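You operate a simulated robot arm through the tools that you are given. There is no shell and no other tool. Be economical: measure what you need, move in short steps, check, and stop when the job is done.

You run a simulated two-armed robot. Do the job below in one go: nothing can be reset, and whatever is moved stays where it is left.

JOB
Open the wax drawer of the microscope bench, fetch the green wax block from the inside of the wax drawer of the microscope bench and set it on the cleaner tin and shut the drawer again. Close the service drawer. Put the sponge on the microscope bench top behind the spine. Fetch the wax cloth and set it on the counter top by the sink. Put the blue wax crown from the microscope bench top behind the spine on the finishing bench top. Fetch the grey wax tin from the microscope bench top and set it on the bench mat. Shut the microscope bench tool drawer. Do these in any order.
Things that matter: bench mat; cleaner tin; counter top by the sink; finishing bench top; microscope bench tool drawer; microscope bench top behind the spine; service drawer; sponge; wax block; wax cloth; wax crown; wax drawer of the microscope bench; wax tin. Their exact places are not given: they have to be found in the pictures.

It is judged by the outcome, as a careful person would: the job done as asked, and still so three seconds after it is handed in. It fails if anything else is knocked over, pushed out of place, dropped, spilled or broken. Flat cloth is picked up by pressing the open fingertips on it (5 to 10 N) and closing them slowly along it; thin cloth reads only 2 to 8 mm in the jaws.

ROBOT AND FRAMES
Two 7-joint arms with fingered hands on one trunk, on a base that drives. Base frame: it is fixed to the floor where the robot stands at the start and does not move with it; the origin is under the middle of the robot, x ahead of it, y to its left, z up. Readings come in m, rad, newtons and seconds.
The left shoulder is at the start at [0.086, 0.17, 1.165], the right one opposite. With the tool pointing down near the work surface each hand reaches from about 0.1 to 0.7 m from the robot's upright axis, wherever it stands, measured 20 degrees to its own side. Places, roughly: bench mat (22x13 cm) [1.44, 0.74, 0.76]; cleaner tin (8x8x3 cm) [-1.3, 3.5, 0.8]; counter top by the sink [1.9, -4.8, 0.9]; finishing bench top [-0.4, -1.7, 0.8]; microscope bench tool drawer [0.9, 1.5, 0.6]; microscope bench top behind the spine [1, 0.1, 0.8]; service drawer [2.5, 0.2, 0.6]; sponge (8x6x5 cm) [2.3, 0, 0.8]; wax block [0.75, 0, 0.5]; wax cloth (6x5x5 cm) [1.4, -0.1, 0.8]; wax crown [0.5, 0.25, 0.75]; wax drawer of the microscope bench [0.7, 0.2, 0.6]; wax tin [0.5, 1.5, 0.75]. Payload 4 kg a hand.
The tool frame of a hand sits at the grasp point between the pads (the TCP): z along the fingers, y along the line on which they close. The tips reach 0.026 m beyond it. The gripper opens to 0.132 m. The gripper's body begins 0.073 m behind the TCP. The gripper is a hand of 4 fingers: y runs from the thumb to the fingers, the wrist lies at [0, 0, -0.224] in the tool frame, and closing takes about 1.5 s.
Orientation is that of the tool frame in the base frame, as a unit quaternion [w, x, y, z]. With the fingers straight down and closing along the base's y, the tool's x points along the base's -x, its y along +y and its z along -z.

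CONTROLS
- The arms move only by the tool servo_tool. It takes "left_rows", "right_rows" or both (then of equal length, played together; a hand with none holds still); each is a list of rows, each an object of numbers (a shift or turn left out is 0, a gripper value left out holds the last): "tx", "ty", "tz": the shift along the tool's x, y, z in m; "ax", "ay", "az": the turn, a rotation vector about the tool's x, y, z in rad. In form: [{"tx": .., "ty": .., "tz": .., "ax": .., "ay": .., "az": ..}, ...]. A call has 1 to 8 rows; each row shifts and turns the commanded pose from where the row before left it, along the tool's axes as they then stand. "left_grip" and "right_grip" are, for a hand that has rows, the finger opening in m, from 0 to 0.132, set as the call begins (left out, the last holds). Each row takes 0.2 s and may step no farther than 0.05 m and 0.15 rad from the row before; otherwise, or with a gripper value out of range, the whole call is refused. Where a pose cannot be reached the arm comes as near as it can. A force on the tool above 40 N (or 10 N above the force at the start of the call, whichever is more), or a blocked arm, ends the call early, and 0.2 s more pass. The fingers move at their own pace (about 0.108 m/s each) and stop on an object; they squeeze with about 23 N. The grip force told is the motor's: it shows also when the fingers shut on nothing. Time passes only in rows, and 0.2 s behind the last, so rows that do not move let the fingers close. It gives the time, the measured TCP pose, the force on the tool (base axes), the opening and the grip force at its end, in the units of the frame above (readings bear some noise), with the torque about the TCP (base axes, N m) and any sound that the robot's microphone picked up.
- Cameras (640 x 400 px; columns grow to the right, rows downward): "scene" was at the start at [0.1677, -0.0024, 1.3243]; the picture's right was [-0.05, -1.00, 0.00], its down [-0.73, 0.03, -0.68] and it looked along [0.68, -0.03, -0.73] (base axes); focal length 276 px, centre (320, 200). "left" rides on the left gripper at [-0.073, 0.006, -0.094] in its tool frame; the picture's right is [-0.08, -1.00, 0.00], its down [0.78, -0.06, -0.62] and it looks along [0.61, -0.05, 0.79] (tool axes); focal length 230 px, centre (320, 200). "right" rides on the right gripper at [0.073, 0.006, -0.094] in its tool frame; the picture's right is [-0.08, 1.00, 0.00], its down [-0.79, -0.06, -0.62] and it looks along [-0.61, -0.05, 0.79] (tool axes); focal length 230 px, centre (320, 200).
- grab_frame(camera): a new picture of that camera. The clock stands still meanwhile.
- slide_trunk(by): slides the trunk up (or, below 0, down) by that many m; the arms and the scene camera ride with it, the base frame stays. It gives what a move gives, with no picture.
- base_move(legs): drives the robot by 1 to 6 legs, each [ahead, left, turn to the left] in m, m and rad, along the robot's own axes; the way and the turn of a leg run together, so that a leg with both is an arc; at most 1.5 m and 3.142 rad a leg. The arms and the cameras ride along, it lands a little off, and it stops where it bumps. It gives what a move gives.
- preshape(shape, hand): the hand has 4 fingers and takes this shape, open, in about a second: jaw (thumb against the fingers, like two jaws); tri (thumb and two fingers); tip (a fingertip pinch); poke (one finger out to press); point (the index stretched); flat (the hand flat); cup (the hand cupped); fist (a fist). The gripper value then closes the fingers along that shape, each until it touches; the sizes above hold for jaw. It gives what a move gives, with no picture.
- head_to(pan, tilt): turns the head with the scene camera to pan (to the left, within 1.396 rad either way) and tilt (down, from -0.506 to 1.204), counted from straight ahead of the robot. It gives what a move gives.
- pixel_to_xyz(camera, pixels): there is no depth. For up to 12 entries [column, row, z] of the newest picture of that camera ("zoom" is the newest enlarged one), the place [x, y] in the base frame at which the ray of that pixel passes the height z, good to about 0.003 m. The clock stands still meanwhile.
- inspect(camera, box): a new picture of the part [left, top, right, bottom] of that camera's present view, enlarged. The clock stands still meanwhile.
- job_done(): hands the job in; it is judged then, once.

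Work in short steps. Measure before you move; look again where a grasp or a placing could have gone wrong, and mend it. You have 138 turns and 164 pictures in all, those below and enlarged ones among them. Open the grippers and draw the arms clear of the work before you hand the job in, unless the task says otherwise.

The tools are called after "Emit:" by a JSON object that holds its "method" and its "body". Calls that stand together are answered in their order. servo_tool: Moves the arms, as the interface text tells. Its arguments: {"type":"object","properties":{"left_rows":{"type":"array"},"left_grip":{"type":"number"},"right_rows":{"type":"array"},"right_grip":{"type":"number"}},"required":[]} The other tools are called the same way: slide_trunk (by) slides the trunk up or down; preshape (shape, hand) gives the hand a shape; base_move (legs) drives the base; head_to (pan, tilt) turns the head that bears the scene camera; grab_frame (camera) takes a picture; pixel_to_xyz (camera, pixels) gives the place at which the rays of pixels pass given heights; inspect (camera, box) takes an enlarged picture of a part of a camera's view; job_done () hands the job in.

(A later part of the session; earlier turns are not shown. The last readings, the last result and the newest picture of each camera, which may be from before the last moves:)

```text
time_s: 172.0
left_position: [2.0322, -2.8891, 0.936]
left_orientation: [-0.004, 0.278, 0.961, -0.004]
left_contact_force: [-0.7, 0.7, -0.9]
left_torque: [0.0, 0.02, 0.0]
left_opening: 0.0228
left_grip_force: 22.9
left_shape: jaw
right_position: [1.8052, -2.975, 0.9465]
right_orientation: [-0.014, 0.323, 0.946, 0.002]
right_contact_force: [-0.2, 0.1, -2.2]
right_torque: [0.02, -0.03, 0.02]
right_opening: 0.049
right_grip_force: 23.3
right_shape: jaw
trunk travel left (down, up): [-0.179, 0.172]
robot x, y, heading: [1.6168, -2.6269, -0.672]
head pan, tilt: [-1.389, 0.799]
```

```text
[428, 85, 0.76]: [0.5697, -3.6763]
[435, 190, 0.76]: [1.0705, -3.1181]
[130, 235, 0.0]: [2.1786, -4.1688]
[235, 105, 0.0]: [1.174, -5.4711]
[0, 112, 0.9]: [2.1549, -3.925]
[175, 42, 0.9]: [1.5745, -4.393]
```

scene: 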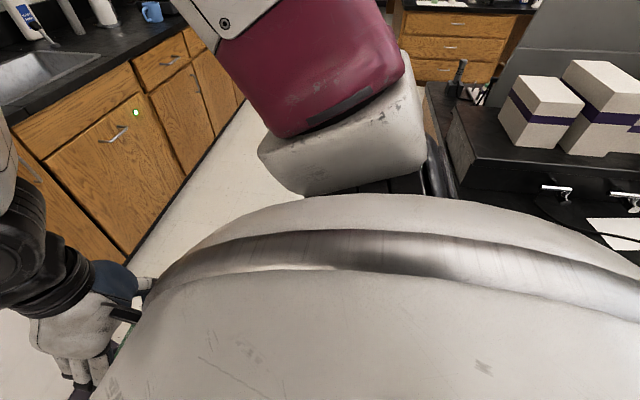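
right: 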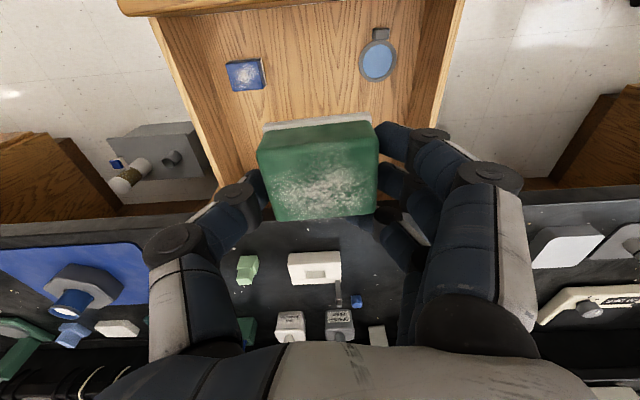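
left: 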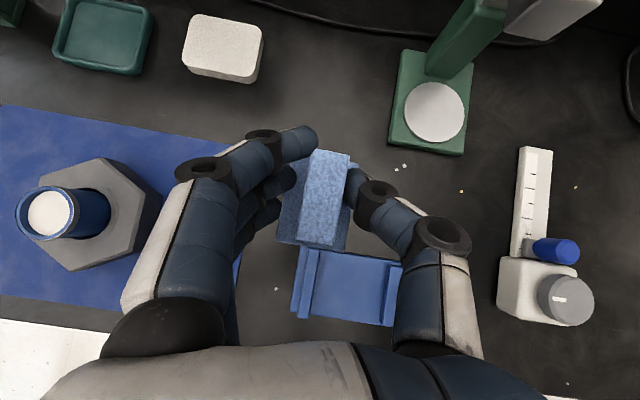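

Corridor between bench end (s 2.7) and counter (s 3.945). I move forward 0.38, correct heading, raise both hands, then strafe right.

Emit:
{"method": "servo_tool", "body": {"left_rows": [{"tz": -0.04, "tx": 0.01}, {"tz": -0.04, "tx": 0.01}, {"tz": -0.04, "tx": 0.01}], "right_rows": [{"tz": -0.04}, {"tz": -0.04}, {"tz": -0.04}]}}

Emit:
{"method": "base_move", "body": {"legs": [[0.36, 0.03, 0.035], [0, -0.85, 0], [0, -0.85, 0]]}}

Emit:
{"method": "head_to", "body": {"pan": 0.1, "tilt": 0.6}}

Emit:
{"method": "grab_frame", "body": {"camera": "scene"}}

```text
time_s: 172.8
left_position: [2.0049, -2.8723, 1.0577]
left_orientation: [-0.004, 0.278, 0.961, -0.003]
left_contact_force: [-0.8, 0.5, -0.4]
left_torque: [0.0, -0.04, -0.02]
left_opening: 0.0227
left_grip_force: 23.1
left_shape: jaw
right_position: [1.8027, -2.9752, 1.0672]
right_orientation: [-0.013, 0.323, 0.946, 0.0]
right_contact_force: [-0.5, 1.2, -1.1]
right_torque: [-0.04, 0.0, 0.02]
right_opening: 0.0484
right_grip_force: 22.7
right_shape: jaw
trunk travel left (down, up): [-0.179, 0.172]
robot x, y, heading: [1.6173, -2.6286, -0.675]
head pan, tilt: [-1.389, 0.799]
```

```text
time_s: 190.0
left_position: [1.2991, -4.4206, 1.0547]
left_orientation: [-0.004, 0.266, 0.964, -0.003]
left_contact_force: [0.7, -1.1, -0.3]
left_torque: [0.01, -0.02, -0.02]
left_opening: 0.0229
left_grip_force: 22.9
left_shape: jaw
right_position: [1.0995, -4.5293, 1.0664]
right_orientation: [-0.015, 0.312, 0.95, 0.003]
right_contact_force: [-0.4, -1.6, -2.3]
right_torque: [-0.02, -0.05, 0.0]
right_opening: 0.0485
right_grip_force: 23.5
right_shape: jaw
trunk travel left (down, up): [-0.179, 0.172]
robot x, y, heading: [0.9051, -4.1877, -0.647]
head pan, tilt: [-1.389, 0.799]
```

```text
time_s: 191.6
left_position: [1.2992, -4.4216, 1.0547]
left_orientation: [-0.006, 0.267, 0.964, -0.003]
left_contact_force: [0.8, -0.3, -0.7]
left_torque: [-0.03, -0.04, 0.0]
left_opening: 0.0229
left_grip_force: 23.0
left_shape: jaw
right_position: [1.0997, -4.5309, 1.0656]
right_orientation: [-0.016, 0.312, 0.95, 0.002]
right_contact_force: [-0.3, -0.5, -1.4]
right_torque: [-0.01, -0.04, 0.0]
right_opening: 0.0487
right_grip_force: 23.2
right_shape: jaw
trunk travel left (down, up): [-0.179, 0.172]
robot x, y, heading: [0.9062, -4.1852, -0.649]
head pan, tilt: [0.099, 0.6]
```

```text
77 pictures are left
```

scene: 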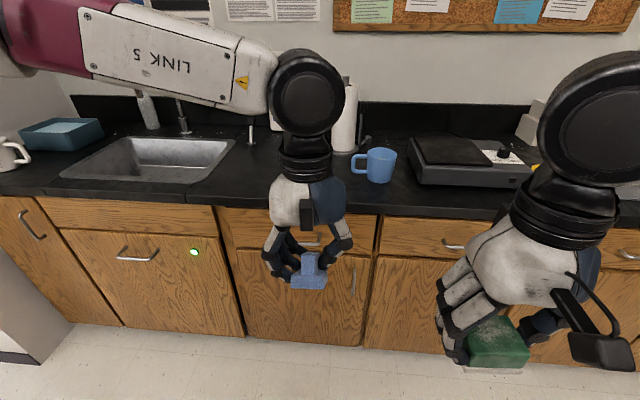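

Well placed: free counter between the sink (235,150) and mug (375,165). I measure spots and the edge.

Emit:
{"method": "pixel_to_xyz", "body": {"camera": "scene", "pixels": [[260, 208, 0.9], [400, 217, 0.9], [275, 185, 0.9], [215, 180, 0.9], [358, 180, 0.9], [340, 150, 0.9], [270, 185, 0.88]]}}

```text
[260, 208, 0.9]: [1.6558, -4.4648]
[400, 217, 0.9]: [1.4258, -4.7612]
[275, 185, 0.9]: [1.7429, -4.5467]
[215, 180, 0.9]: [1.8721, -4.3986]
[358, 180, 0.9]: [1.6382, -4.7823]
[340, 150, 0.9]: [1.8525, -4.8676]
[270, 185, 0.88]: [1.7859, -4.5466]
```

I drive 0.25 m closer and tilt the hand back to the grasp tilt so the cloth sits flat.

Emit:
{"method": "base_move", "body": {"legs": [[0.25, 0.0, 0.012]]}}

Emit:
{"method": "servo_tool", "body": {"left_rows": [{"ay": -0.15}, {"ay": -0.15}, {"ay": -0.15}, {"ay": -0.15}, {"ay": -0.15}, {}]}}

Emit:
{"method": "grab_frame", "body": {"camera": "scene"}}

Emit:
{"method": "grab_frame", "body": {"camera": "left"}}

```text
time_s: 193.4
left_position: [1.5006, -4.5633, 1.0554]
left_orientation: [-0.006, 0.259, 0.966, -0.003]
left_contact_force: [1.1, 1.0, 0.3]
left_torque: [-0.01, 0.02, 0.0]
left_opening: 0.023
left_grip_force: 23.7
left_shape: jaw
right_position: [1.3021, -4.6739, 1.0645]
right_orientation: [-0.015, 0.305, 0.952, 0.002]
right_contact_force: [0.1, 0.4, -1.1]
right_torque: [-0.01, -0.01, 0.01]
right_opening: 0.0486
right_grip_force: 22.8
right_shape: jaw
trunk travel left (down, up): [-0.179, 0.172]
robot x, y, heading: [1.1041, -4.3316, -0.634]
head pan, tilt: [0.099, 0.6]
```

```text
time_s: 194.8
left_position: [1.5009, -4.5626, 1.0547]
left_orientation: [0.35, 0.24, 0.9, -0.098]
left_contact_force: [0.1, -0.2, -0.3]
left_torque: [0.02, 0.0, 0.04]
left_opening: 0.023
left_grip_force: 23.1
left_shape: jaw
right_position: [1.3032, -4.674, 1.065]
right_orientation: [-0.016, 0.305, 0.952, 0.0]
right_contact_force: [0.2, 0.1, -1.6]
right_torque: [0.02, 0.0, 0.01]
right_opening: 0.0485
right_grip_force: 23.0
right_shape: jaw
trunk travel left (down, up): [-0.179, 0.172]
robot x, y, heading: [1.1031, -4.3347, -0.633]
head pan, tilt: [0.099, 0.6]
```

```text
76 pictures are left
```

scene: 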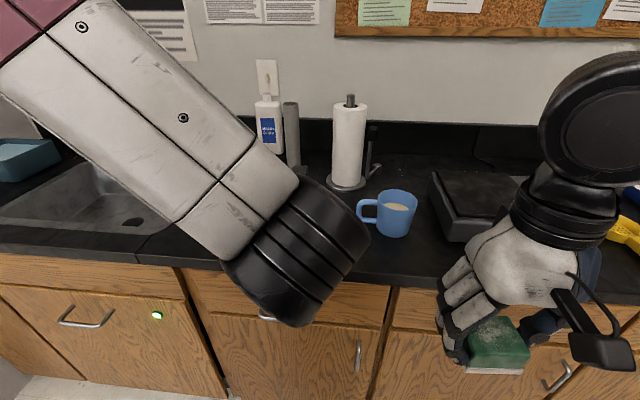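

```text
75 pictures are left
```

left: 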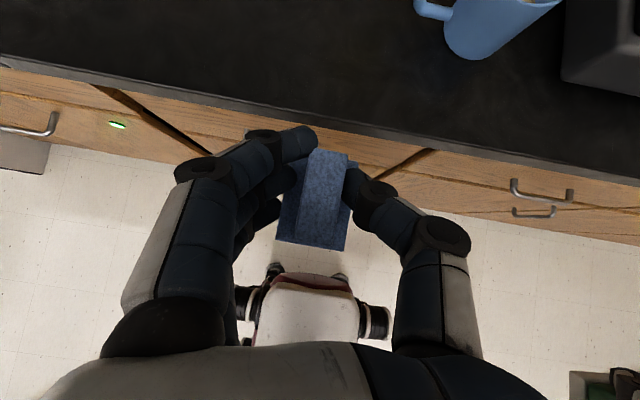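

I extend over the counter, then lower to just above it.

Emit:
{"method": "servo_tool", "body": {"left_rows": [{"tz": 0.0293, "tx": -0.0318, "ty": 0.012}, {"tz": 0.0293, "tx": -0.0318, "ty": 0.012}, {"tz": 0.0293, "tx": -0.0318, "ty": 0.012}, {"tz": 0.0293, "tx": -0.0318, "ty": 0.012}, {"tz": 0.0293, "tx": -0.0318, "ty": 0.012}, {"tz": 0.0294, "tx": 0.0271}, {"tz": 0.0184, "tx": 0.0169}, {}]}}

Emit:
{"method": "grab_frame", "body": {"camera": "scene"}}

Emit:
{"method": "grab_frame", "body": {"camera": "left"}}

```text
time_s: 196.6
left_position: [1.7188, -4.6193, 0.9874]
left_orientation: [0.348, 0.24, 0.901, -0.098]
left_contact_force: [-0.4, 0.3, 0.4]
left_torque: [0.01, 0.0, 0.02]
left_opening: 0.0228
left_grip_force: 22.9
left_shape: jaw
right_position: [1.302, -4.6746, 1.0651]
right_orientation: [-0.016, 0.305, 0.952, 0.002]
right_contact_force: [-1.0, 0.7, -1.7]
right_torque: [-0.03, 0.0, 0.01]
right_opening: 0.0487
right_grip_force: 23.2
right_shape: jaw
trunk travel left (down, up): [-0.179, 0.172]
robot x, y, heading: [1.1021, -4.3352, -0.629]
head pan, tilt: [0.099, 0.6]
```

```text
74 pictures are left
```

scene: 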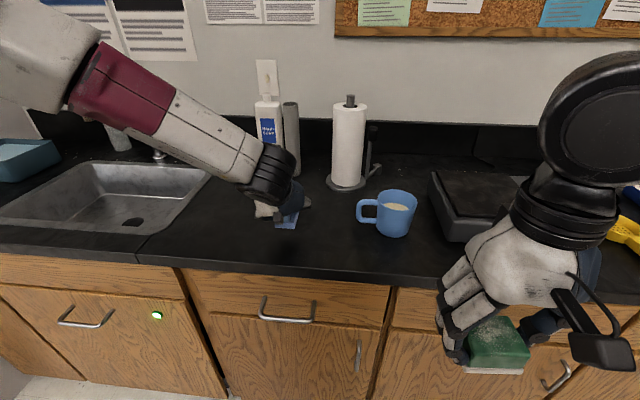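

```text
73 pictures are left
```

left: 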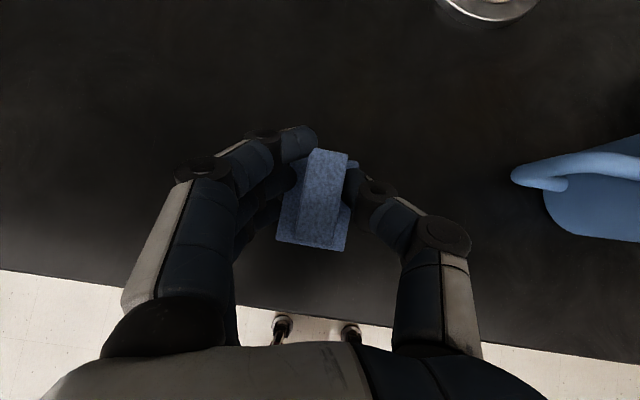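

Clear counter beneath. I lower in small steps watching the force.

Emit:
{"method": "servo_tool", "body": {"left_rows": [{"tz": 0.0147, "tx": 0.0136}, {"tz": 0.0074, "tx": 0.0068}, {}]}}

Emit:
{"method": "servo_tool", "body": {"left_rows": [{"tz": 0.0044, "tx": 0.0041}, {"tz": 0.0037, "tx": 0.0034}, {}]}}

```text
time_s: 197.4
left_position: [1.718, -4.6188, 0.9586]
left_orientation: [0.349, 0.241, 0.9, -0.099]
left_contact_force: [0.5, 1.2, -0.2]
left_torque: [-0.01, -0.02, -0.02]
left_opening: 0.0227
left_grip_force: 23.1
left_shape: jaw
right_position: [1.3015, -4.6736, 1.0657]
right_orientation: [-0.016, 0.304, 0.952, 0.002]
right_contact_force: [0.0, -0.5, -2.4]
right_torque: [0.01, 0.02, -0.02]
right_opening: 0.0487
right_grip_force: 23.1
right_shape: jaw
trunk travel left (down, up): [-0.179, 0.172]
robot x, y, heading: [1.1039, -4.3335, -0.632]
head pan, tilt: [0.099, 0.6]
```

```text
time_s: 198.2
left_position: [1.7183, -4.6192, 0.9472]
left_orientation: [0.349, 0.24, 0.901, -0.098]
left_contact_force: [-0.1, 0.6, -0.4]
left_torque: [0.01, -0.03, 0.04]
left_opening: 0.023
left_grip_force: 23.0
left_shape: jaw
right_position: [1.3028, -4.6744, 1.0653]
right_orientation: [-0.015, 0.306, 0.952, 0.001]
right_contact_force: [0.0, 0.1, -1.0]
right_torque: [0.01, 0.04, -0.02]
right_opening: 0.0484
right_grip_force: 22.7
right_shape: jaw
trunk travel left (down, up): [-0.179, 0.172]
robot x, y, heading: [1.1068, -4.3374, -0.634]
head pan, tilt: [0.099, 0.6]
```

Emit:
{"method": "servo_tool", "body": {"left_rows": [{"tz": 0.0037, "tx": 0.0034}, {"tz": 0.0037, "tx": 0.0034}, {}]}}

Emit:
{"method": "servo_tool", "body": {"left_rows": [{"tz": 0.0037, "tx": 0.0034}, {"tz": 0.0037, "tx": 0.0034}, {}]}}

```text
time_s: 199.0
left_position: [1.716, -4.6199, 0.94]
left_orientation: [0.349, 0.24, 0.9, -0.098]
left_contact_force: [2.3, -2.3, 8.8]
left_torque: [0.0, 0.03, -0.02]
left_opening: 0.023
left_grip_force: 22.8
left_shape: jaw
right_position: [1.3023, -4.6742, 1.0655]
right_orientation: [-0.014, 0.304, 0.952, 0.001]
right_contact_force: [-0.1, -0.2, -0.4]
right_torque: [0.02, -0.03, 0.04]
right_opening: 0.0486
right_grip_force: 23.1
right_shape: jaw
trunk travel left (down, up): [-0.179, 0.172]
robot x, y, heading: [1.1021, -4.3339, -0.632]
head pan, tilt: [0.099, 0.6]
```

```text
time_s: 199.6
left_position: [1.7181, -4.6224, 0.9386]
left_orientation: [0.357, 0.238, 0.898, -0.102]
left_contact_force: [-5.2, 2.8, 22.4]
left_torque: [-0.02, -0.06, -0.04]
left_opening: 0.0244
left_grip_force: 23.3
left_shape: jaw
right_position: [1.3, -4.6719, 1.067]
right_orientation: [-0.014, 0.306, 0.952, 0.002]
right_contact_force: [-0.5, -1.5, -0.7]
right_torque: [0.02, -0.01, -0.01]
right_opening: 0.0484
right_grip_force: 23.3
right_shape: jaw
trunk travel left (down, up): [-0.179, 0.172]
robot x, y, heading: [1.1021, -4.3296, -0.633]
head pan, tilt: [0.099, 0.6]
stopped in row 3 (left hand): the force on the tool passed its limit at 43 N (the readings are from after the stop); the commanded pose is now the measured one
```

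The cloth rests on the counter. I open wide and check before rising.

Emit:
{"method": "servo_tool", "body": {"left_rows": [{"tz": -0.0015, "tx": -0.001}, {}, {}, {}, {}], "left_grip": 0.09}}

Emit:
{"method": "servo_tool", "body": {"left_rows": [{"tz": -0.03}, {"tz": -0.04}, {"tz": -0.04}, {"tz": -0.0303, "tx": 0.0333}, {"tz": -0.0303, "tx": 0.0333}, {"tz": -0.0303, "tx": 0.0333}, {"tz": -0.0303, "tx": 0.0333}]}}

Emit:
{"method": "grab_frame", "body": {"camera": "left"}}

Emit:
{"method": "grab_frame", "body": {"camera": "scene"}}

```text
time_s: 200.8
left_position: [1.7181, -4.6231, 0.937]
left_orientation: [0.357, 0.238, 0.898, -0.1]
left_contact_force: [3.8, -8.1, 30.1]
left_torque: [0.82, -0.53, -0.23]
left_opening: 0.0849
left_grip_force: 0.0
left_shape: jaw
right_position: [1.3003, -4.674, 1.0663]
right_orientation: [-0.014, 0.306, 0.952, 0.001]
right_contact_force: [-0.2, 0.4, -1.3]
right_torque: [-0.01, -0.01, -0.01]
right_opening: 0.0485
right_grip_force: 22.8
right_shape: jaw
trunk travel left (down, up): [-0.179, 0.172]
robot x, y, heading: [1.1015, -4.3359, -0.633]
head pan, tilt: [0.099, 0.6]
```

```text
time_s: 202.4
left_position: [1.5075, -4.5237, 1.018]
left_orientation: [0.353, 0.238, 0.899, -0.099]
left_contact_force: [-0.4, -0.6, 0.1]
left_torque: [0.05, 0.02, 0.02]
left_opening: 0.0893
left_grip_force: 0.1
left_shape: jaw
left hand out of reach, approached as far as the arm can: row 7
right_position: [1.301, -4.6755, 1.0656]
right_orientation: [-0.015, 0.304, 0.952, 0.002]
right_contact_force: [-0.1, 0.4, -1.6]
right_torque: [-0.02, 0.05, 0.0]
right_opening: 0.0485
right_grip_force: 23.4
right_shape: jaw
trunk travel left (down, up): [-0.179, 0.172]
robot x, y, heading: [1.1033, -4.3357, -0.629]
head pan, tilt: [0.099, 0.6]
```

```text
72 pictures are left
```

left: 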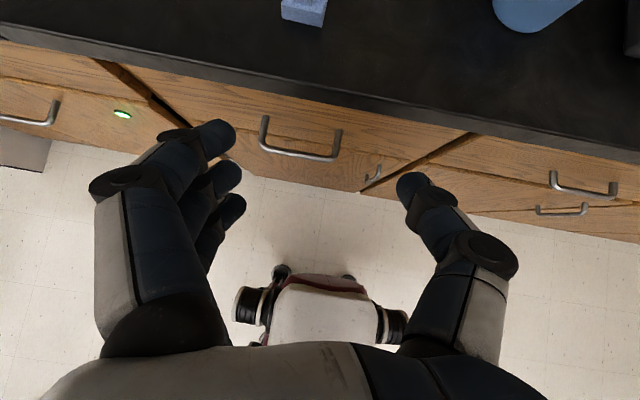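

```text
71 pictures are left
```

scene: 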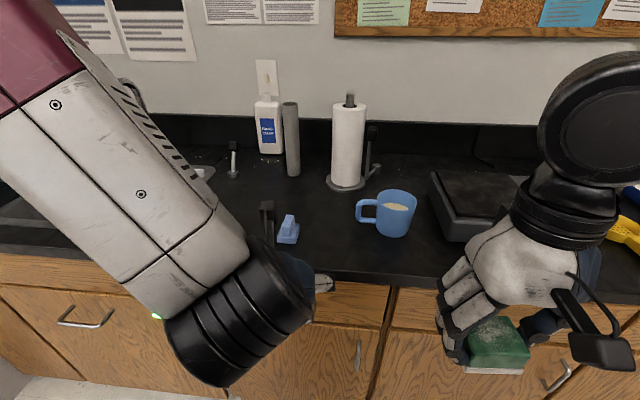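

Cloth is on the counter at (288,228). I restore the left hand, back off, go back up the corridor and face along n to find a way around the bench end.

Emit:
{"method": "servo_tool", "body": {"left_rows": [{"ay": 0.15}, {"ay": 0.15}, {"ay": 0.15}, {"ay": 0.15}, {"ay": 0.15}]}}

Emit:
{"method": "base_move", "body": {"legs": [[-0.25, 0, 0], [0, 1.1, 0], [0, 1.1, 0], [0, 0, 1.571]]}}

Emit:
{"method": "head_to", "body": {"pan": 0.0, "tilt": 0.45}}

Emit:
{"method": "grab_frame", "body": {"camera": "scene"}}

```text
time_s: 203.6
left_position: [1.5062, -4.5229, 1.0163]
left_orientation: [-0.001, 0.259, 0.966, -0.005]
left_contact_force: [0.2, -0.8, 0.3]
left_torque: [-0.02, -0.02, -0.01]
left_opening: 0.0899
left_grip_force: 0.0
left_shape: jaw
right_position: [1.3037, -4.6744, 1.0649]
right_orientation: [-0.015, 0.304, 0.952, 0.002]
right_contact_force: [-0.4, -0.2, -1.2]
right_torque: [0.0, 0.0, 0.03]
right_opening: 0.0489
right_grip_force: 23.2
right_shape: jaw
trunk travel left (down, up): [-0.179, 0.172]
robot x, y, heading: [1.1033, -4.3363, -0.636]
head pan, tilt: [0.099, 0.6]
```

```text
time_s: 228.5
left_position: [2.4442, -2.0171, 1.017]
left_orientation: [0.004, -0.471, 0.882, -0.005]
left_contact_force: [-0.2, -0.7, 0.0]
left_torque: [-0.03, 0.01, 0.02]
left_opening: 0.0895
left_grip_force: 0.1
left_shape: jaw
right_position: [2.5824, -2.2302, 1.0654]
right_orientation: [-0.012, -0.428, 0.904, -0.009]
right_contact_force: [-0.3, -0.7, -1.6]
right_torque: [0.01, 0.0, 0.03]
right_opening: 0.0485
right_grip_force: 23.7
right_shape: jaw
trunk travel left (down, up): [-0.179, 0.172]
robot x, y, heading: [2.2289, -2.4084, 0.875]
head pan, tilt: [0.099, 0.6]
```

```text
time_s: 229.2
left_position: [2.4418, -2.0186, 1.0166]
left_orientation: [0.004, -0.472, 0.882, -0.003]
left_contact_force: [0.7, 0.1, 0.5]
left_torque: [0.01, -0.03, 0.01]
left_opening: 0.0899
left_grip_force: 0.0
left_shape: jaw
right_position: [2.5816, -2.2311, 1.0657]
right_orientation: [-0.012, -0.429, 0.903, -0.01]
right_contact_force: [0.7, 1.6, -1.1]
right_torque: [0.03, 0.0, 0.02]
right_opening: 0.0487
right_grip_force: 22.9
right_shape: jaw
trunk travel left (down, up): [-0.179, 0.172]
robot x, y, heading: [2.2266, -2.4062, 0.877]
head pan, tilt: [0.0, 0.45]
```

```text
70 pictures are left
```

scene: 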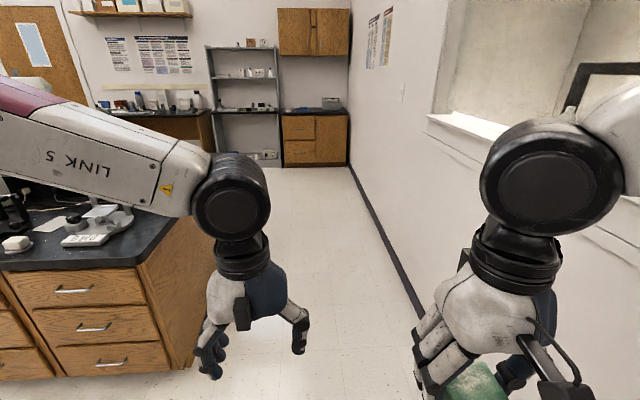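

There's a passage between the bench end and the window wall. I measure its bounds.

Emit:
{"method": "pixel_to_xyz", "body": {"camera": "scene", "pixels": [[175, 218, 0.75], [138, 268, 0.75], [400, 280, 0.0], [352, 170, 0.0], [180, 372, 0.0]]}}

```text
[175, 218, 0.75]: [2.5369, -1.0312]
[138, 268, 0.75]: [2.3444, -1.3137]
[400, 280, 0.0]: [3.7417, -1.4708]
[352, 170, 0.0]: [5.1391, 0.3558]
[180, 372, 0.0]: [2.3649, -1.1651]
```

The passage spans s 2.66–3.88. I straighten and drive through to the far aisle, then look left.

Emit:
{"method": "base_move", "body": {"legs": [[0, 0, 0.06], [1.4, 0.0, 0], [1.3, 0, 0]]}}

Emit:
{"method": "head_to", "body": {"pan": 1.1, "tilt": 0.4}}

Emit:
{"method": "grab_frame", "body": {"camera": "scene"}}

```text
time_s: 242.9
left_position: [4.0517, 0.2007, 1.0177]
left_orientation: [0.004, -0.5, 0.866, -0.004]
left_contact_force: [0.2, 0.3, -0.3]
left_torque: [-0.01, 0.03, 0.0]
left_opening: 0.0897
left_grip_force: 0.1
left_shape: jaw
right_position: [4.2024, -0.0048, 1.0653]
right_orientation: [-0.011, -0.459, 0.888, -0.01]
right_contact_force: [0.1, -0.1, -1.7]
right_torque: [-0.01, 0.0, -0.03]
right_opening: 0.0486
right_grip_force: 22.7
right_shape: jaw
trunk travel left (down, up): [-0.179, 0.172]
robot x, y, heading: [3.8605, -0.2028, 0.942]
head pan, tilt: [0.0, 0.45]
```

```text
time_s: 244.2
left_position: [4.0512, 0.1991, 1.0161]
left_orientation: [0.004, -0.501, 0.865, -0.004]
left_contact_force: [0.6, 0.0, 0.0]
left_torque: [0.0, -0.01, 0.01]
left_opening: 0.0895
left_grip_force: 0.1
left_shape: jaw
right_position: [4.2026, -0.0046, 1.0654]
right_orientation: [-0.012, -0.459, 0.889, -0.01]
right_contact_force: [-0.2, 0.4, -2.1]
right_torque: [0.0, -0.02, -0.04]
right_opening: 0.0486
right_grip_force: 23.2
right_shape: jaw
trunk travel left (down, up): [-0.179, 0.172]
robot x, y, heading: [3.8631, -0.2046, 0.945]
head pan, tilt: [1.1, 0.4]
```

```text
69 pictures are left
```

scene: 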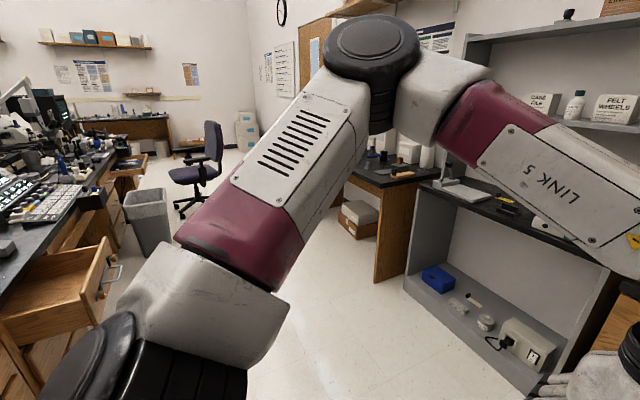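

I'm at the far aisle; an open drawer (service) is at (70,290) left, a bin and chair along the aisle. I turn left along the aisle and look.

Emit:
{"method": "base_move", "body": {"legs": [[0, 0, 1.571]]}}

Emit:
{"method": "head_to", "body": {"pan": 0.35, "tilt": 0.5}}

Emit:
{"method": "grab_frame", "body": {"camera": "scene"}}

```text
time_s: 248.4
left_position: [3.4664, 0.0024, 1.0156]
left_orientation: [-0.006, 0.961, -0.277, 0.0]
left_contact_force: [0.3, 1.0, 0.6]
left_torque: [0.02, -0.03, -0.01]
left_opening: 0.0899
left_grip_force: 0.1
left_shape: jaw
right_position: [3.6778, 0.1441, 1.0653]
right_orientation: [0.001, 0.946, -0.324, 0.015]
right_contact_force: [0.4, 0.0, -1.2]
right_torque: [-0.04, -0.01, 0.0]
right_opening: 0.0484
right_grip_force: 23.2
right_shape: jaw
trunk travel left (down, up): [-0.179, 0.172]
robot x, y, heading: [3.8592, -0.2039, 2.47]
head pan, tilt: [1.1, 0.4]
```

```text
time_s: 249.5
left_position: [3.4666, 0.0031, 1.0168]
left_orientation: [-0.005, 0.961, -0.278, 0.0]
left_contact_force: [0.5, -0.8, -0.8]
left_torque: [-0.01, -0.02, 0.03]
left_opening: 0.0896
left_grip_force: 0.0
left_shape: jaw
right_position: [3.6782, 0.1452, 1.0654]
right_orientation: [0.001, 0.946, -0.324, 0.015]
right_contact_force: [-0.4, -0.4, -1.3]
right_torque: [0.02, 0.02, -0.02]
right_opening: 0.0489
right_grip_force: 23.0
right_shape: jaw
trunk travel left (down, up): [-0.179, 0.172]
robot x, y, heading: [3.8617, -0.2, 2.47]
head pan, tilt: [0.351, 0.499]
```

```text
68 pictures are left
```

scene: 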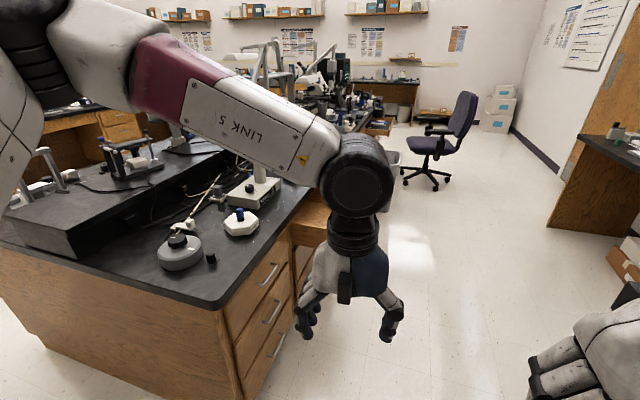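

I measure the bench's far-side edge and corner, then drive to face that side.

Emit:
{"method": "pixel_to_xyz", "body": {"camera": "scene", "pixels": [[218, 308, 0.75], [295, 205, 0.75], [240, 222, 0.76], [180, 250, 0.76], [395, 200, 0.3], [420, 190, 0.0], [550, 225, 0.0]]}}

```text
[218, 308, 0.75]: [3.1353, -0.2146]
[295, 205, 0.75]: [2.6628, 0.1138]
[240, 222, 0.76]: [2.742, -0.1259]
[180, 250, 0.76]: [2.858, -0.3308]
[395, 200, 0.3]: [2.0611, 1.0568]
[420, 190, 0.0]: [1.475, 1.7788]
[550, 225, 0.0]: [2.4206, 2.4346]
```

Far edge at d≈1.68. I go forward 0.75 along the aisle, sidestep away from the bench, turn to face it, and look.

Emit:
{"method": "base_move", "body": {"legs": [[0.7, 0, 0.036], [0, -0.35, 0], [0.4, 0, 0], [0, 0, 1.571]]}}

Emit:
{"method": "head_to", "body": {"pan": -0.1, "tilt": 0.6}}

Emit:
{"method": "grab_frame", "body": {"camera": "scene"}}

```text
time_s: 262.4
left_position: [2.9645, 0.3443, 1.0165]
left_orientation: [-0.005, 0.87, 0.493, -0.004]
left_contact_force: [-0.3, -0.2, -0.7]
left_torque: [-0.02, 0.02, -0.02]
left_opening: 0.0899
left_grip_force: 0.1
left_shape: jaw
right_position: [2.817, 0.551, 1.0664]
right_orientation: [-0.01, 0.893, 0.45, 0.012]
right_contact_force: [0.0, -0.9, -1.5]
right_torque: [-0.02, 0.0, 0.03]
right_opening: 0.0483
right_grip_force: 23.0
right_shape: jaw
trunk travel left (down, up): [-0.179, 0.172]
robot x, y, heading: [3.1635, 0.747, -2.223]
head pan, tilt: [0.351, 0.499]
```

```text
time_s: 263.3
left_position: [2.9639, 0.3453, 1.0164]
left_orientation: [-0.004, 0.87, 0.492, -0.004]
left_contact_force: [-0.3, -0.4, 0.6]
left_torque: [0.01, -0.02, -0.01]
left_opening: 0.0897
left_grip_force: 0.0
left_shape: jaw
right_position: [2.8175, 0.5512, 1.0659]
right_orientation: [-0.01, 0.893, 0.45, 0.012]
right_contact_force: [0.4, -0.1, -1.6]
right_torque: [0.0, 0.0, 0.01]
right_opening: 0.0482
right_grip_force: 23.3
right_shape: jaw
trunk travel left (down, up): [-0.179, 0.172]
robot x, y, heading: [3.1619, 0.745, -2.218]
head pan, tilt: [-0.099, 0.6]
```

```text
67 pictures are left
```

scene: 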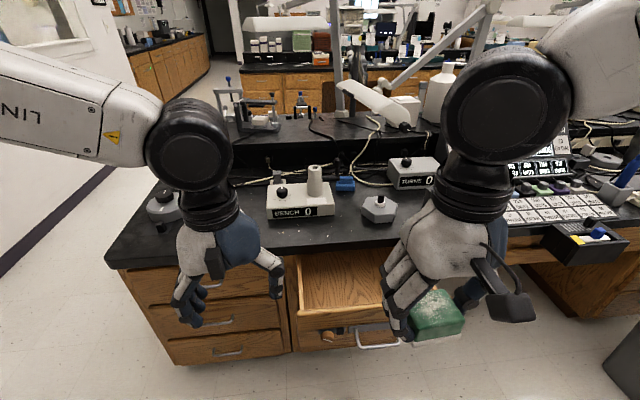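

I zoom on the bench area and the drawer.

Emit:
{"method": "inspect", "body": {"camera": "scene", "box": [230, 130, 450, 270]}}

Emit:
{"method": "pixel_to_xyz", "body": {"camera": "scene", "pixels": [[345, 184, 0.77], [378, 210, 0.77], [285, 256, 0.75], [378, 345, 0.62], [300, 310, 0.68], [365, 335, 0.62]]}}

Emit:
{"method": "head_to", "body": {"pan": -0.6, "tilt": 0.5}}

Emit:
{"method": "grab_frame", "body": {"camera": "scene"}}

```text
2.86 times, centred on (340, 200) of scene
```

zoom: 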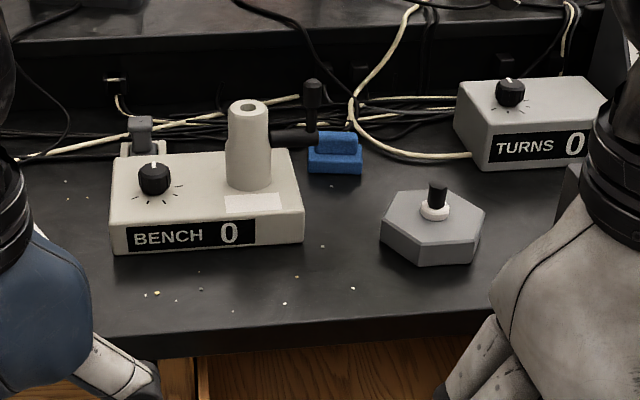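

```text
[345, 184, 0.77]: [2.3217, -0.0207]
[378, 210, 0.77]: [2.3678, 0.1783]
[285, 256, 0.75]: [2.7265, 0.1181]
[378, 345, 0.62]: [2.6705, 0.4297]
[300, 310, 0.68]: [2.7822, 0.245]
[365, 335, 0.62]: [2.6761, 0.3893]
```

```text
time_s: 264.3
left_position: [2.9649, 0.3439, 1.0168]
left_orientation: [-0.005, 0.871, 0.492, -0.005]
left_contact_force: [-0.9, -0.1, 0.1]
left_torque: [0.0, 0.03, 0.03]
left_opening: 0.0897
left_grip_force: 0.1
left_shape: jaw
right_position: [2.8158, 0.552, 1.0651]
right_orientation: [-0.01, 0.893, 0.45, 0.012]
right_contact_force: [0.5, 0.6, -1.3]
right_torque: [0.0, 0.02, -0.02]
right_opening: 0.0486
right_grip_force: 23.8
right_shape: jaw
trunk travel left (down, up): [-0.179, 0.172]
robot x, y, heading: [3.1583, 0.739, -2.222]
head pan, tilt: [-0.6, 0.499]
```

```text
65 pictures are left
```

scene: 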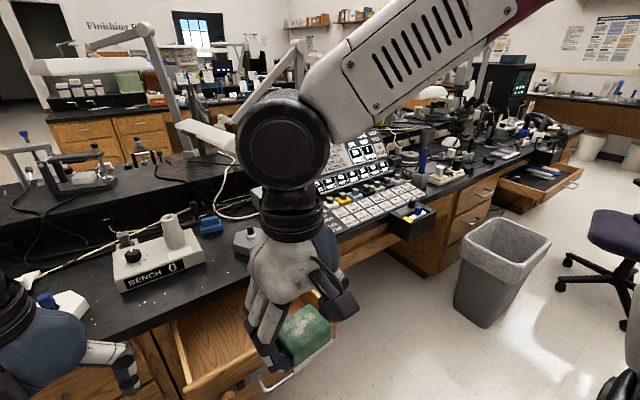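

The blue sponge is at (2.32,-0.02) beside the "BENCH" box; the tool drawer is open further right. First I close the service drawer: shift right 0.2 and lower/tilt the left hand to push.

Emit:
{"method": "base_move", "body": {"legs": [[0, -0.2, 0.015]]}}

Emit:
{"method": "servo_tool", "body": {"left_rows": [{"tz": 0.045}, {"tz": 0.045}, {"tz": 0.045}, {"tz": 0.035}], "left_grip": 0.0}}

Emit:
{"method": "servo_tool", "body": {"left_rows": [{"ay": -0.15}, {"ay": -0.15}, {"ay": -0.15}, {"ay": -0.15}, {"ay": -0.15}, {"ay": -0.15}, {"ay": -0.15}]}}

Emit:
{"method": "head_to", "body": {"pan": 0.0, "tilt": 0.8}}

Emit:
{"method": "grab_frame", "body": {"camera": "scene"}}

```text
time_s: 266.7
left_position: [2.8047, 0.4658, 1.0159]
left_orientation: [-0.004, 0.867, 0.498, -0.004]
left_contact_force: [-0.8, 0.0, -0.8]
left_torque: [0.02, 0.02, -0.02]
left_opening: 0.0898
left_grip_force: 0.1
left_shape: jaw
right_position: [2.6543, 0.673, 1.0661]
right_orientation: [-0.009, 0.89, 0.455, 0.013]
right_contact_force: [0.8, 0.2, -1.8]
right_torque: [-0.01, -0.01, 0.0]
right_opening: 0.0483
right_grip_force: 23.1
right_shape: jaw
trunk travel left (down, up): [-0.179, 0.172]
robot x, y, heading: [2.9935, 0.8699, -2.207]
head pan, tilt: [-0.6, 0.499]
```

```text
time_s: 267.7
left_position: [2.7988, 0.4645, 0.8456]
left_orientation: [-0.005, 0.868, 0.497, -0.004]
left_contact_force: [0.5, 0.6, 0.3]
left_torque: [0.01, 0.01, 0.01]
left_opening: 0.0
left_grip_force: 23.3
left_shape: jaw
right_position: [2.6544, 0.6716, 1.0655]
right_orientation: [-0.011, 0.89, 0.456, 0.012]
right_contact_force: [0.8, 0.1, 0.0]
right_torque: [-0.02, -0.04, 0.03]
right_opening: 0.0484
right_grip_force: 23.4
right_shape: jaw
trunk travel left (down, up): [-0.179, 0.172]
robot x, y, heading: [2.997, 0.8702, -2.209]
head pan, tilt: [-0.6, 0.499]
```

```text
time_s: 269.3
left_position: [2.8015, 0.4659, 0.8457]
left_orientation: [0.247, 0.747, 0.434, -0.439]
left_contact_force: [0.9, 0.0, 0.0]
left_torque: [0.01, -0.03, -0.01]
left_opening: 0.0001
left_grip_force: 23.2
left_shape: jaw
right_position: [2.6539, 0.6703, 1.0661]
right_orientation: [-0.01, 0.89, 0.456, 0.012]
right_contact_force: [0.0, -0.3, -1.2]
right_torque: [-0.02, 0.01, 0.02]
right_opening: 0.0484
right_grip_force: 22.5
right_shape: jaw
trunk travel left (down, up): [-0.179, 0.172]
robot x, y, heading: [2.9971, 0.8688, -2.209]
head pan, tilt: [-0.6, 0.499]
```

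```text
time_s: 270.3
left_position: [2.8023, 0.4657, 0.8466]
left_orientation: [0.246, 0.748, 0.433, -0.439]
left_contact_force: [0.2, 0.3, 0.7]
left_torque: [-0.03, -0.01, 0.02]
left_opening: 0.0
left_grip_force: 23.1
left_shape: jaw
right_position: [2.6541, 0.6708, 1.0655]
right_orientation: [-0.01, 0.89, 0.456, 0.012]
right_contact_force: [-0.4, 0.9, -1.5]
right_torque: [-0.03, 0.04, 0.0]
right_opening: 0.0485
right_grip_force: 23.0
right_shape: jaw
trunk travel left (down, up): [-0.179, 0.172]
robot x, y, heading: [2.995, 0.8686, -2.209]
head pan, tilt: [0.0, 0.799]
```

```text
64 pictures are left
```

scene: 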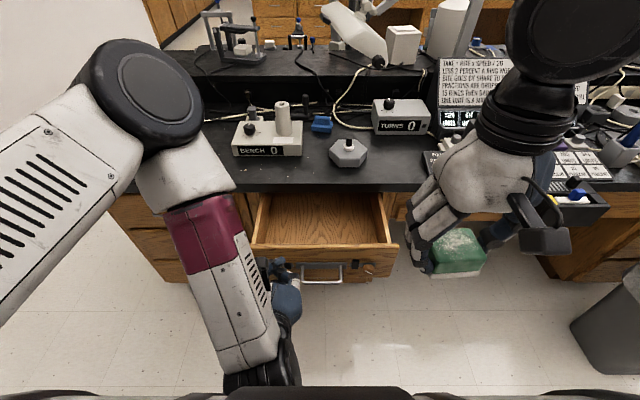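

Left fingers point forward-down, in front of the panel's left part. I lower to z ≈ 0.645 and check the panel position.

Emit:
{"method": "servo_tool", "body": {"left_rows": [{"tz": 0.0247, "tx": 0.0435}, {"tz": 0.0247, "tx": 0.0435}, {"tz": 0.0247, "tx": 0.0435}, {"tz": 0.0247, "tx": 0.0435}, {}]}}

Emit:
{"method": "pixel_to_xyz", "body": {"camera": "scene", "pixels": [[252, 243, 0.68], [397, 244, 0.68], [322, 281, 0.625], [300, 281, 0.625], [343, 281, 0.625]]}}

Emit:
{"method": "grab_frame", "body": {"camera": "scene"}}

```text
time_s: 271.5
left_position: [2.7978, 0.4697, 0.6458]
left_orientation: [0.246, 0.748, 0.432, -0.439]
left_contact_force: [0.4, 0.7, 0.5]
left_torque: [0.0, 0.01, 0.01]
left_opening: 0.0001
left_grip_force: 23.2
left_shape: jaw
right_position: [2.6543, 0.6705, 1.0666]
right_orientation: [-0.01, 0.89, 0.456, 0.012]
right_contact_force: [0.5, 0.9, -1.1]
right_torque: [0.0, 0.0, -0.02]
right_opening: 0.0486
right_grip_force: 22.8
right_shape: jaw
trunk travel left (down, up): [-0.179, 0.172]
robot x, y, heading: [2.9935, 0.8689, -2.207]
head pan, tilt: [0.0, 0.799]
```

```text
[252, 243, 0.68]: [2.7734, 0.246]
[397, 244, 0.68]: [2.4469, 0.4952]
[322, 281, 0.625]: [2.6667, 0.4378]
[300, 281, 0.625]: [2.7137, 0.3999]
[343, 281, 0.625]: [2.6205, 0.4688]
```

```text
63 pictures are left
```

scene: 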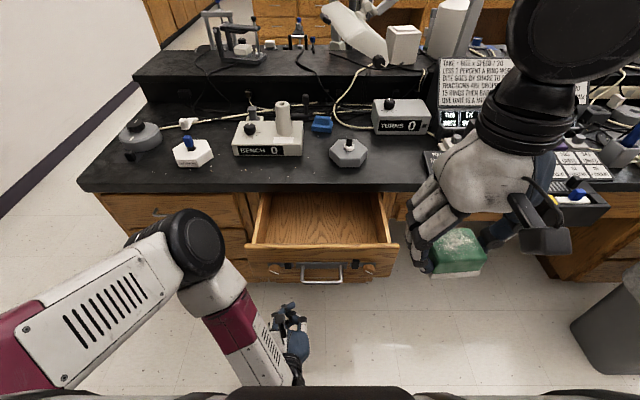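

Panel front at d≈1.85 and my tips at 2.015. I drive forward in two pushes.

Emit:
{"method": "base_move", "body": {"legs": [[0.27, 0, 0]]}}

Emit:
{"method": "grab_frame", "body": {"camera": "scene"}}

Emit:
{"method": "base_move", "body": {"legs": [[0.09, 0, 0]]}}

Emit:
{"method": "grab_frame", "body": {"camera": "scene"}}

```text
time_s: 273.4
left_position: [2.6324, 0.2515, 0.6465]
left_orientation: [0.244, 0.75, 0.432, -0.438]
left_contact_force: [1.0, 0.0, 0.4]
left_torque: [0.0, -0.01, -0.01]
left_opening: 0.0
left_grip_force: 23.5
left_shape: jaw
right_position: [2.4902, 0.452, 1.0655]
right_orientation: [-0.01, 0.891, 0.453, 0.011]
right_contact_force: [0.4, -0.2, -1.6]
right_torque: [0.04, -0.01, 0.0]
right_opening: 0.0483
right_grip_force: 23.3
right_shape: jaw
trunk travel left (down, up): [-0.179, 0.172]
robot x, y, heading: [2.8348, 0.6522, -2.212]
head pan, tilt: [0.0, 0.799]
```

```text
62 pictures are left
```

scene: 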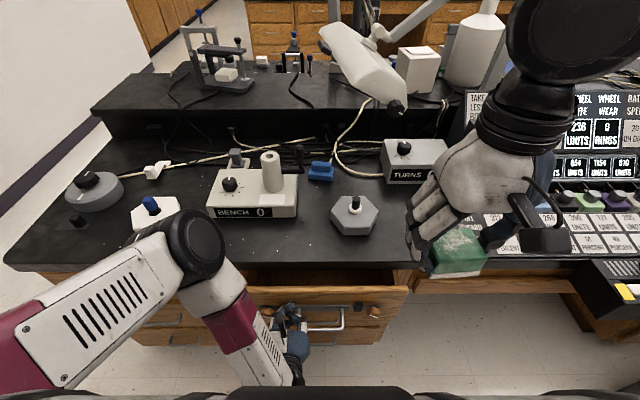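

```text
time_s: 274.5
left_position: [2.5951, 0.2025, 0.6421]
left_orientation: [0.242, 0.754, 0.432, -0.431]
left_contact_force: [2.2, 4.7, -0.2]
left_torque: [-0.11, 0.02, -0.18]
left_opening: 0.0
left_grip_force: 22.6
left_shape: jaw
right_position: [2.447, 0.3966, 1.0662]
right_orientation: [-0.009, 0.891, 0.453, 0.013]
right_contact_force: [-0.7, 0.0, -1.7]
right_torque: [0.02, -0.01, 0.0]
right_opening: 0.0485
right_grip_force: 23.0
right_shape: jaw
trunk travel left (down, up): [-0.179, 0.172]
robot x, y, heading: [2.791, 0.5929, -2.208]
head pan, tilt: [0.0, 0.799]
stopped in leg 1: the force on the tool passed its limit at 70 N (the readings are from after the stop); the commanded pose is now the measured one
```

```text
61 pictures are left
```

scene: 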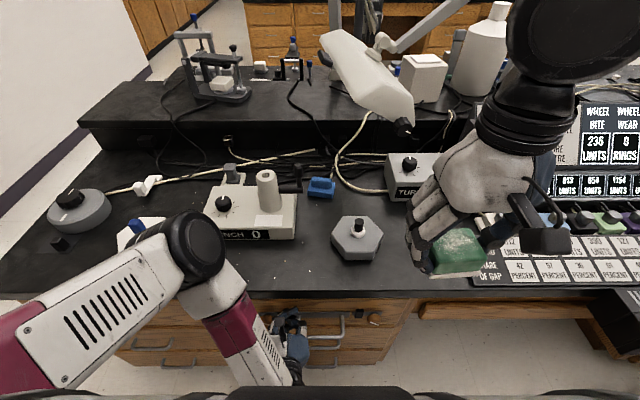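

The push met a hard stop with tips at d≈1.68. I back off 0.3, raise the left hand and check the drawer.

Emit:
{"method": "base_move", "body": {"legs": [[-0.3, 0, 0]]}}

Emit:
{"method": "servo_tool", "body": {"left_rows": [{"tz": -0.0247, "tx": -0.0435}, {"tz": -0.0247, "tx": -0.0435}, {"tz": -0.0247, "tx": -0.0435}, {"tz": -0.0247, "tx": -0.0435}, {"tz": -0.0247, "tx": -0.0435}]}}

Emit:
{"method": "servo_tool", "body": {"left_rows": [{"ay": 0.15}, {"ay": 0.15}, {"ay": 0.15}, {"ay": 0.15}, {"ay": 0.15}, {"ay": 0.15}, {"ay": 0.15}], "left_grip": 0.1}}

Emit:
{"method": "grab_frame", "body": {"camera": "scene"}}

```text
time_s: 276.6
left_position: [2.7751, 0.4392, 0.6421]
left_orientation: [0.242, 0.754, 0.432, -0.432]
left_contact_force: [1.0, 0.9, 0.4]
left_torque: [0.01, -0.01, -0.02]
left_opening: 0.0
left_grip_force: 23.4
left_shape: jaw
right_position: [2.6266, 0.6357, 1.0662]
right_orientation: [-0.01, 0.891, 0.454, 0.012]
right_contact_force: [0.8, -0.6, -1.7]
right_torque: [-0.06, 0.02, 0.03]
right_opening: 0.0486
right_grip_force: 23.5
right_shape: jaw
trunk travel left (down, up): [-0.179, 0.172]
robot x, y, heading: [2.9696, 0.8318, -2.212]
head pan, tilt: [0.0, 0.799]
```

```text
time_s: 277.8
left_position: [2.7704, 0.4369, 0.892]
left_orientation: [0.243, 0.753, 0.433, -0.432]
left_contact_force: [-0.4, -0.6, -0.8]
left_torque: [0.01, 0.01, 0.02]
left_opening: 0.0003
left_grip_force: 23.3
left_shape: jaw
right_position: [2.627, 0.6356, 1.0652]
right_orientation: [-0.01, 0.891, 0.454, 0.012]
right_contact_force: [-0.4, 0.3, -2.6]
right_torque: [-0.05, 0.01, 0.06]
right_opening: 0.0483
right_grip_force: 23.2
right_shape: jaw
trunk travel left (down, up): [-0.179, 0.172]
robot x, y, heading: [2.9703, 0.8331, -2.207]
head pan, tilt: [0.0, 0.799]
```

```text
time_s: 279.4
left_position: [2.7732, 0.4342, 0.8917]
left_orientation: [-0.008, 0.868, 0.496, 0.004]
left_contact_force: [0.3, -0.2, 0.7]
left_torque: [0.0, 0.02, 0.01]
left_opening: 0.0997
left_grip_force: 0.0
left_shape: jaw
right_position: [2.6272, 0.6341, 1.0648]
right_orientation: [-0.01, 0.891, 0.453, 0.012]
right_contact_force: [-0.2, -0.2, -1.2]
right_torque: [0.02, -0.03, 0.04]
right_opening: 0.0485
right_grip_force: 22.9
right_shape: jaw
trunk travel left (down, up): [-0.179, 0.172]
robot x, y, heading: [2.9661, 0.8317, -2.215]
head pan, tilt: [0.0, 0.799]
```

```text
60 pictures are left
```

scene: 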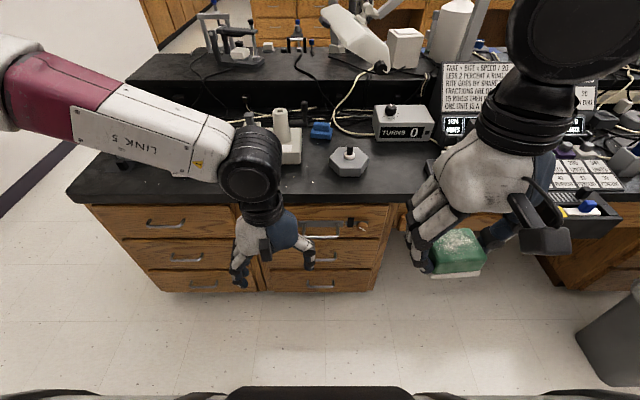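

The service drawer is flush. Now I look right along the aisle to plan the way past the bin and chair.

Emit:
{"method": "head_to", "body": {"pan": -1.39, "tilt": 0.5}}

Emit:
{"method": "grab_frame", "body": {"camera": "scene"}}

Emit:
{"method": "pixel_to_xyz", "body": {"camera": "scene", "pixels": [[320, 200, 0.0], [320, 300, 0.0]]}}

```text
time_s: 280.9
left_position: [2.7726, 0.4347, 0.893]
left_orientation: [-0.006, 0.868, 0.496, 0.004]
left_contact_force: [0.0, 1.0, 0.3]
left_torque: [0.0, -0.02, -0.01]
left_opening: 0.0996
left_grip_force: 0.0
left_shape: jaw
right_position: [2.6278, 0.6333, 1.066]
right_orientation: [-0.009, 0.891, 0.454, 0.012]
right_contact_force: [0.4, -0.5, -1.9]
right_torque: [0.01, 0.01, -0.04]
right_opening: 0.0486
right_grip_force: 22.9
right_shape: jaw
trunk travel left (down, up): [-0.179, 0.172]
robot x, y, heading: [2.9676, 0.8299, -2.212]
head pan, tilt: [-1.389, 0.499]
```

```text
59 pictures are left
```

scene: 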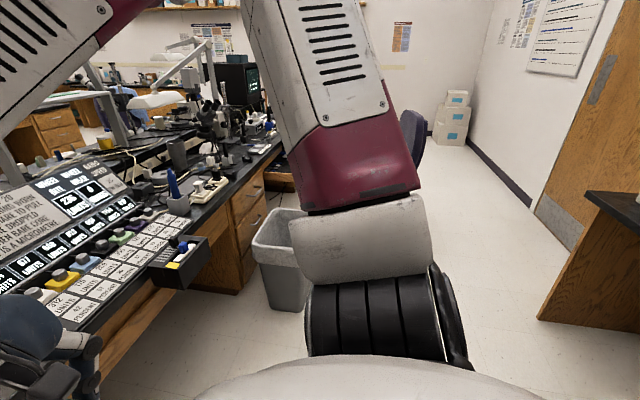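

```text
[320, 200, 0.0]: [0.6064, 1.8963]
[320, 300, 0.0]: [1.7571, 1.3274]
```

Emit:
{"method": "pixel_to_xyz", "body": {"camera": "scene", "pixels": [[270, 302, 0.0], [310, 312, 0.0], [253, 245, 0.45], [306, 212, 0.45], [540, 318, 0.0], [265, 145, 0.75], [170, 240, 0.75], [410, 150, 0.7], [250, 200, 0.68]]}}

Emit:
{"method": "inspect", "body": {"camera": "scene", "box": [130, 80, 310, 300]}}

```text
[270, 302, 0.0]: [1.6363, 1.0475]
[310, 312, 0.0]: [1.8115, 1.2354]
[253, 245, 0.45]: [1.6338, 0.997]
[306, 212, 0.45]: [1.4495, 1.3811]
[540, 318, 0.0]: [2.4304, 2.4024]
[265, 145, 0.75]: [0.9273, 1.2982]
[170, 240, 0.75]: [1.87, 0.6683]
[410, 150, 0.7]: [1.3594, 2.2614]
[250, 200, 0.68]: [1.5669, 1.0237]
```

```text
1.82 times, centred on (220, 190) of scene
```

zoom: 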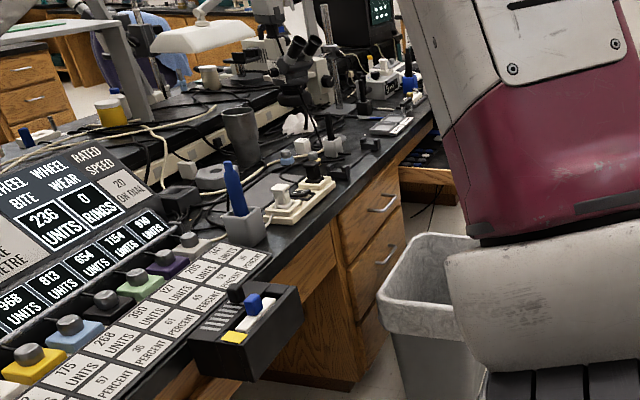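

Bin sits at s≈0.45–0.75 by the bench, chair near s≈0. I'll deliver the block first: strafe right to s≈1.3, turn to face along the aisle, and look.

Emit:
{"method": "base_move", "body": {"legs": [[-0.1, -0.55, 0], [0, 0, -1.571]]}}

Emit:
{"method": "head_to", "body": {"pan": 0.0, "tilt": 0.45}}

Emit:
{"method": "grab_frame", "body": {"camera": "scene"}}

```text
time_s: 290.0
left_position: [2.199, 1.4369, 0.8938]
left_orientation: [-0.001, 0.963, -0.268, 0.007]
left_contact_force: [-0.3, 0.4, -0.6]
left_torque: [-0.01, 0.03, -0.01]
left_opening: 0.0999
left_grip_force: 0.0
left_shape: jaw
right_position: [2.4003, 1.5803, 1.0643]
right_orientation: [0.002, 0.949, -0.314, 0.015]
right_contact_force: [-0.6, 0.1, -2.0]
right_torque: [0.01, 0.0, -0.04]
right_opening: 0.0481
right_grip_force: 23.0
right_shape: jaw
trunk travel left (down, up): [-0.179, 0.172]
robot x, y, heading: [2.5904, 1.238, 2.492]
head pan, tilt: [-1.389, 0.499]
```

```text
time_s: 291.5
left_position: [2.1983, 1.4351, 0.8925]
left_orientation: [-0.001, 0.963, -0.268, 0.007]
left_contact_force: [-0.1, 0.0, 0.7]
left_torque: [0.03, 0.01, 0.03]
left_opening: 0.0995
left_grip_force: 0.0
left_shape: jaw
right_position: [2.4011, 1.5803, 1.065]
right_orientation: [0.001, 0.949, -0.314, 0.016]
right_contact_force: [1.0, 0.7, -0.8]
right_torque: [0.02, -0.03, 0.02]
right_opening: 0.0482
right_grip_force: 23.0
right_shape: jaw
trunk travel left (down, up): [-0.179, 0.172]
robot x, y, heading: [2.5932, 1.2331, 2.487]
head pan, tilt: [0.0, 0.45]
```

```text
57 pictures are left
```

scene: 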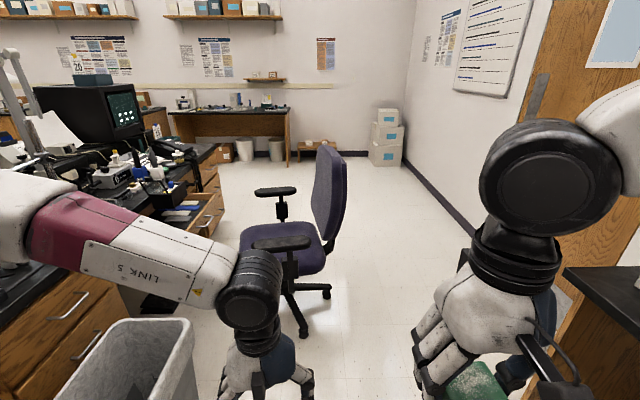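

I measure the passage between chair and wall/table.

Emit:
{"method": "pixel_to_xyz", "body": {"camera": "scene", "pixels": [[328, 295, 0.0], [304, 335, 0.0], [460, 228, 0.0], [545, 290, 0.0], [575, 272, 0.75], [345, 240, 0.5], [335, 150, 0.95], [215, 200, 0.62], [240, 110, 0.78], [290, 162, 0.0], [188, 325, 0.55]]}}

```text
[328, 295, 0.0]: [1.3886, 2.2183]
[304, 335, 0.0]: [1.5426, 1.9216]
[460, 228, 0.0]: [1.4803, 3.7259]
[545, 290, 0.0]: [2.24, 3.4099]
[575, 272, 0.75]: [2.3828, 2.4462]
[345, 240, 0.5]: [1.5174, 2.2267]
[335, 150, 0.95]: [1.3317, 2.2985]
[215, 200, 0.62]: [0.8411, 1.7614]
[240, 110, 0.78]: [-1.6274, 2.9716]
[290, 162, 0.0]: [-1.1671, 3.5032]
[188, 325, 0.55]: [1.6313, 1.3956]
```

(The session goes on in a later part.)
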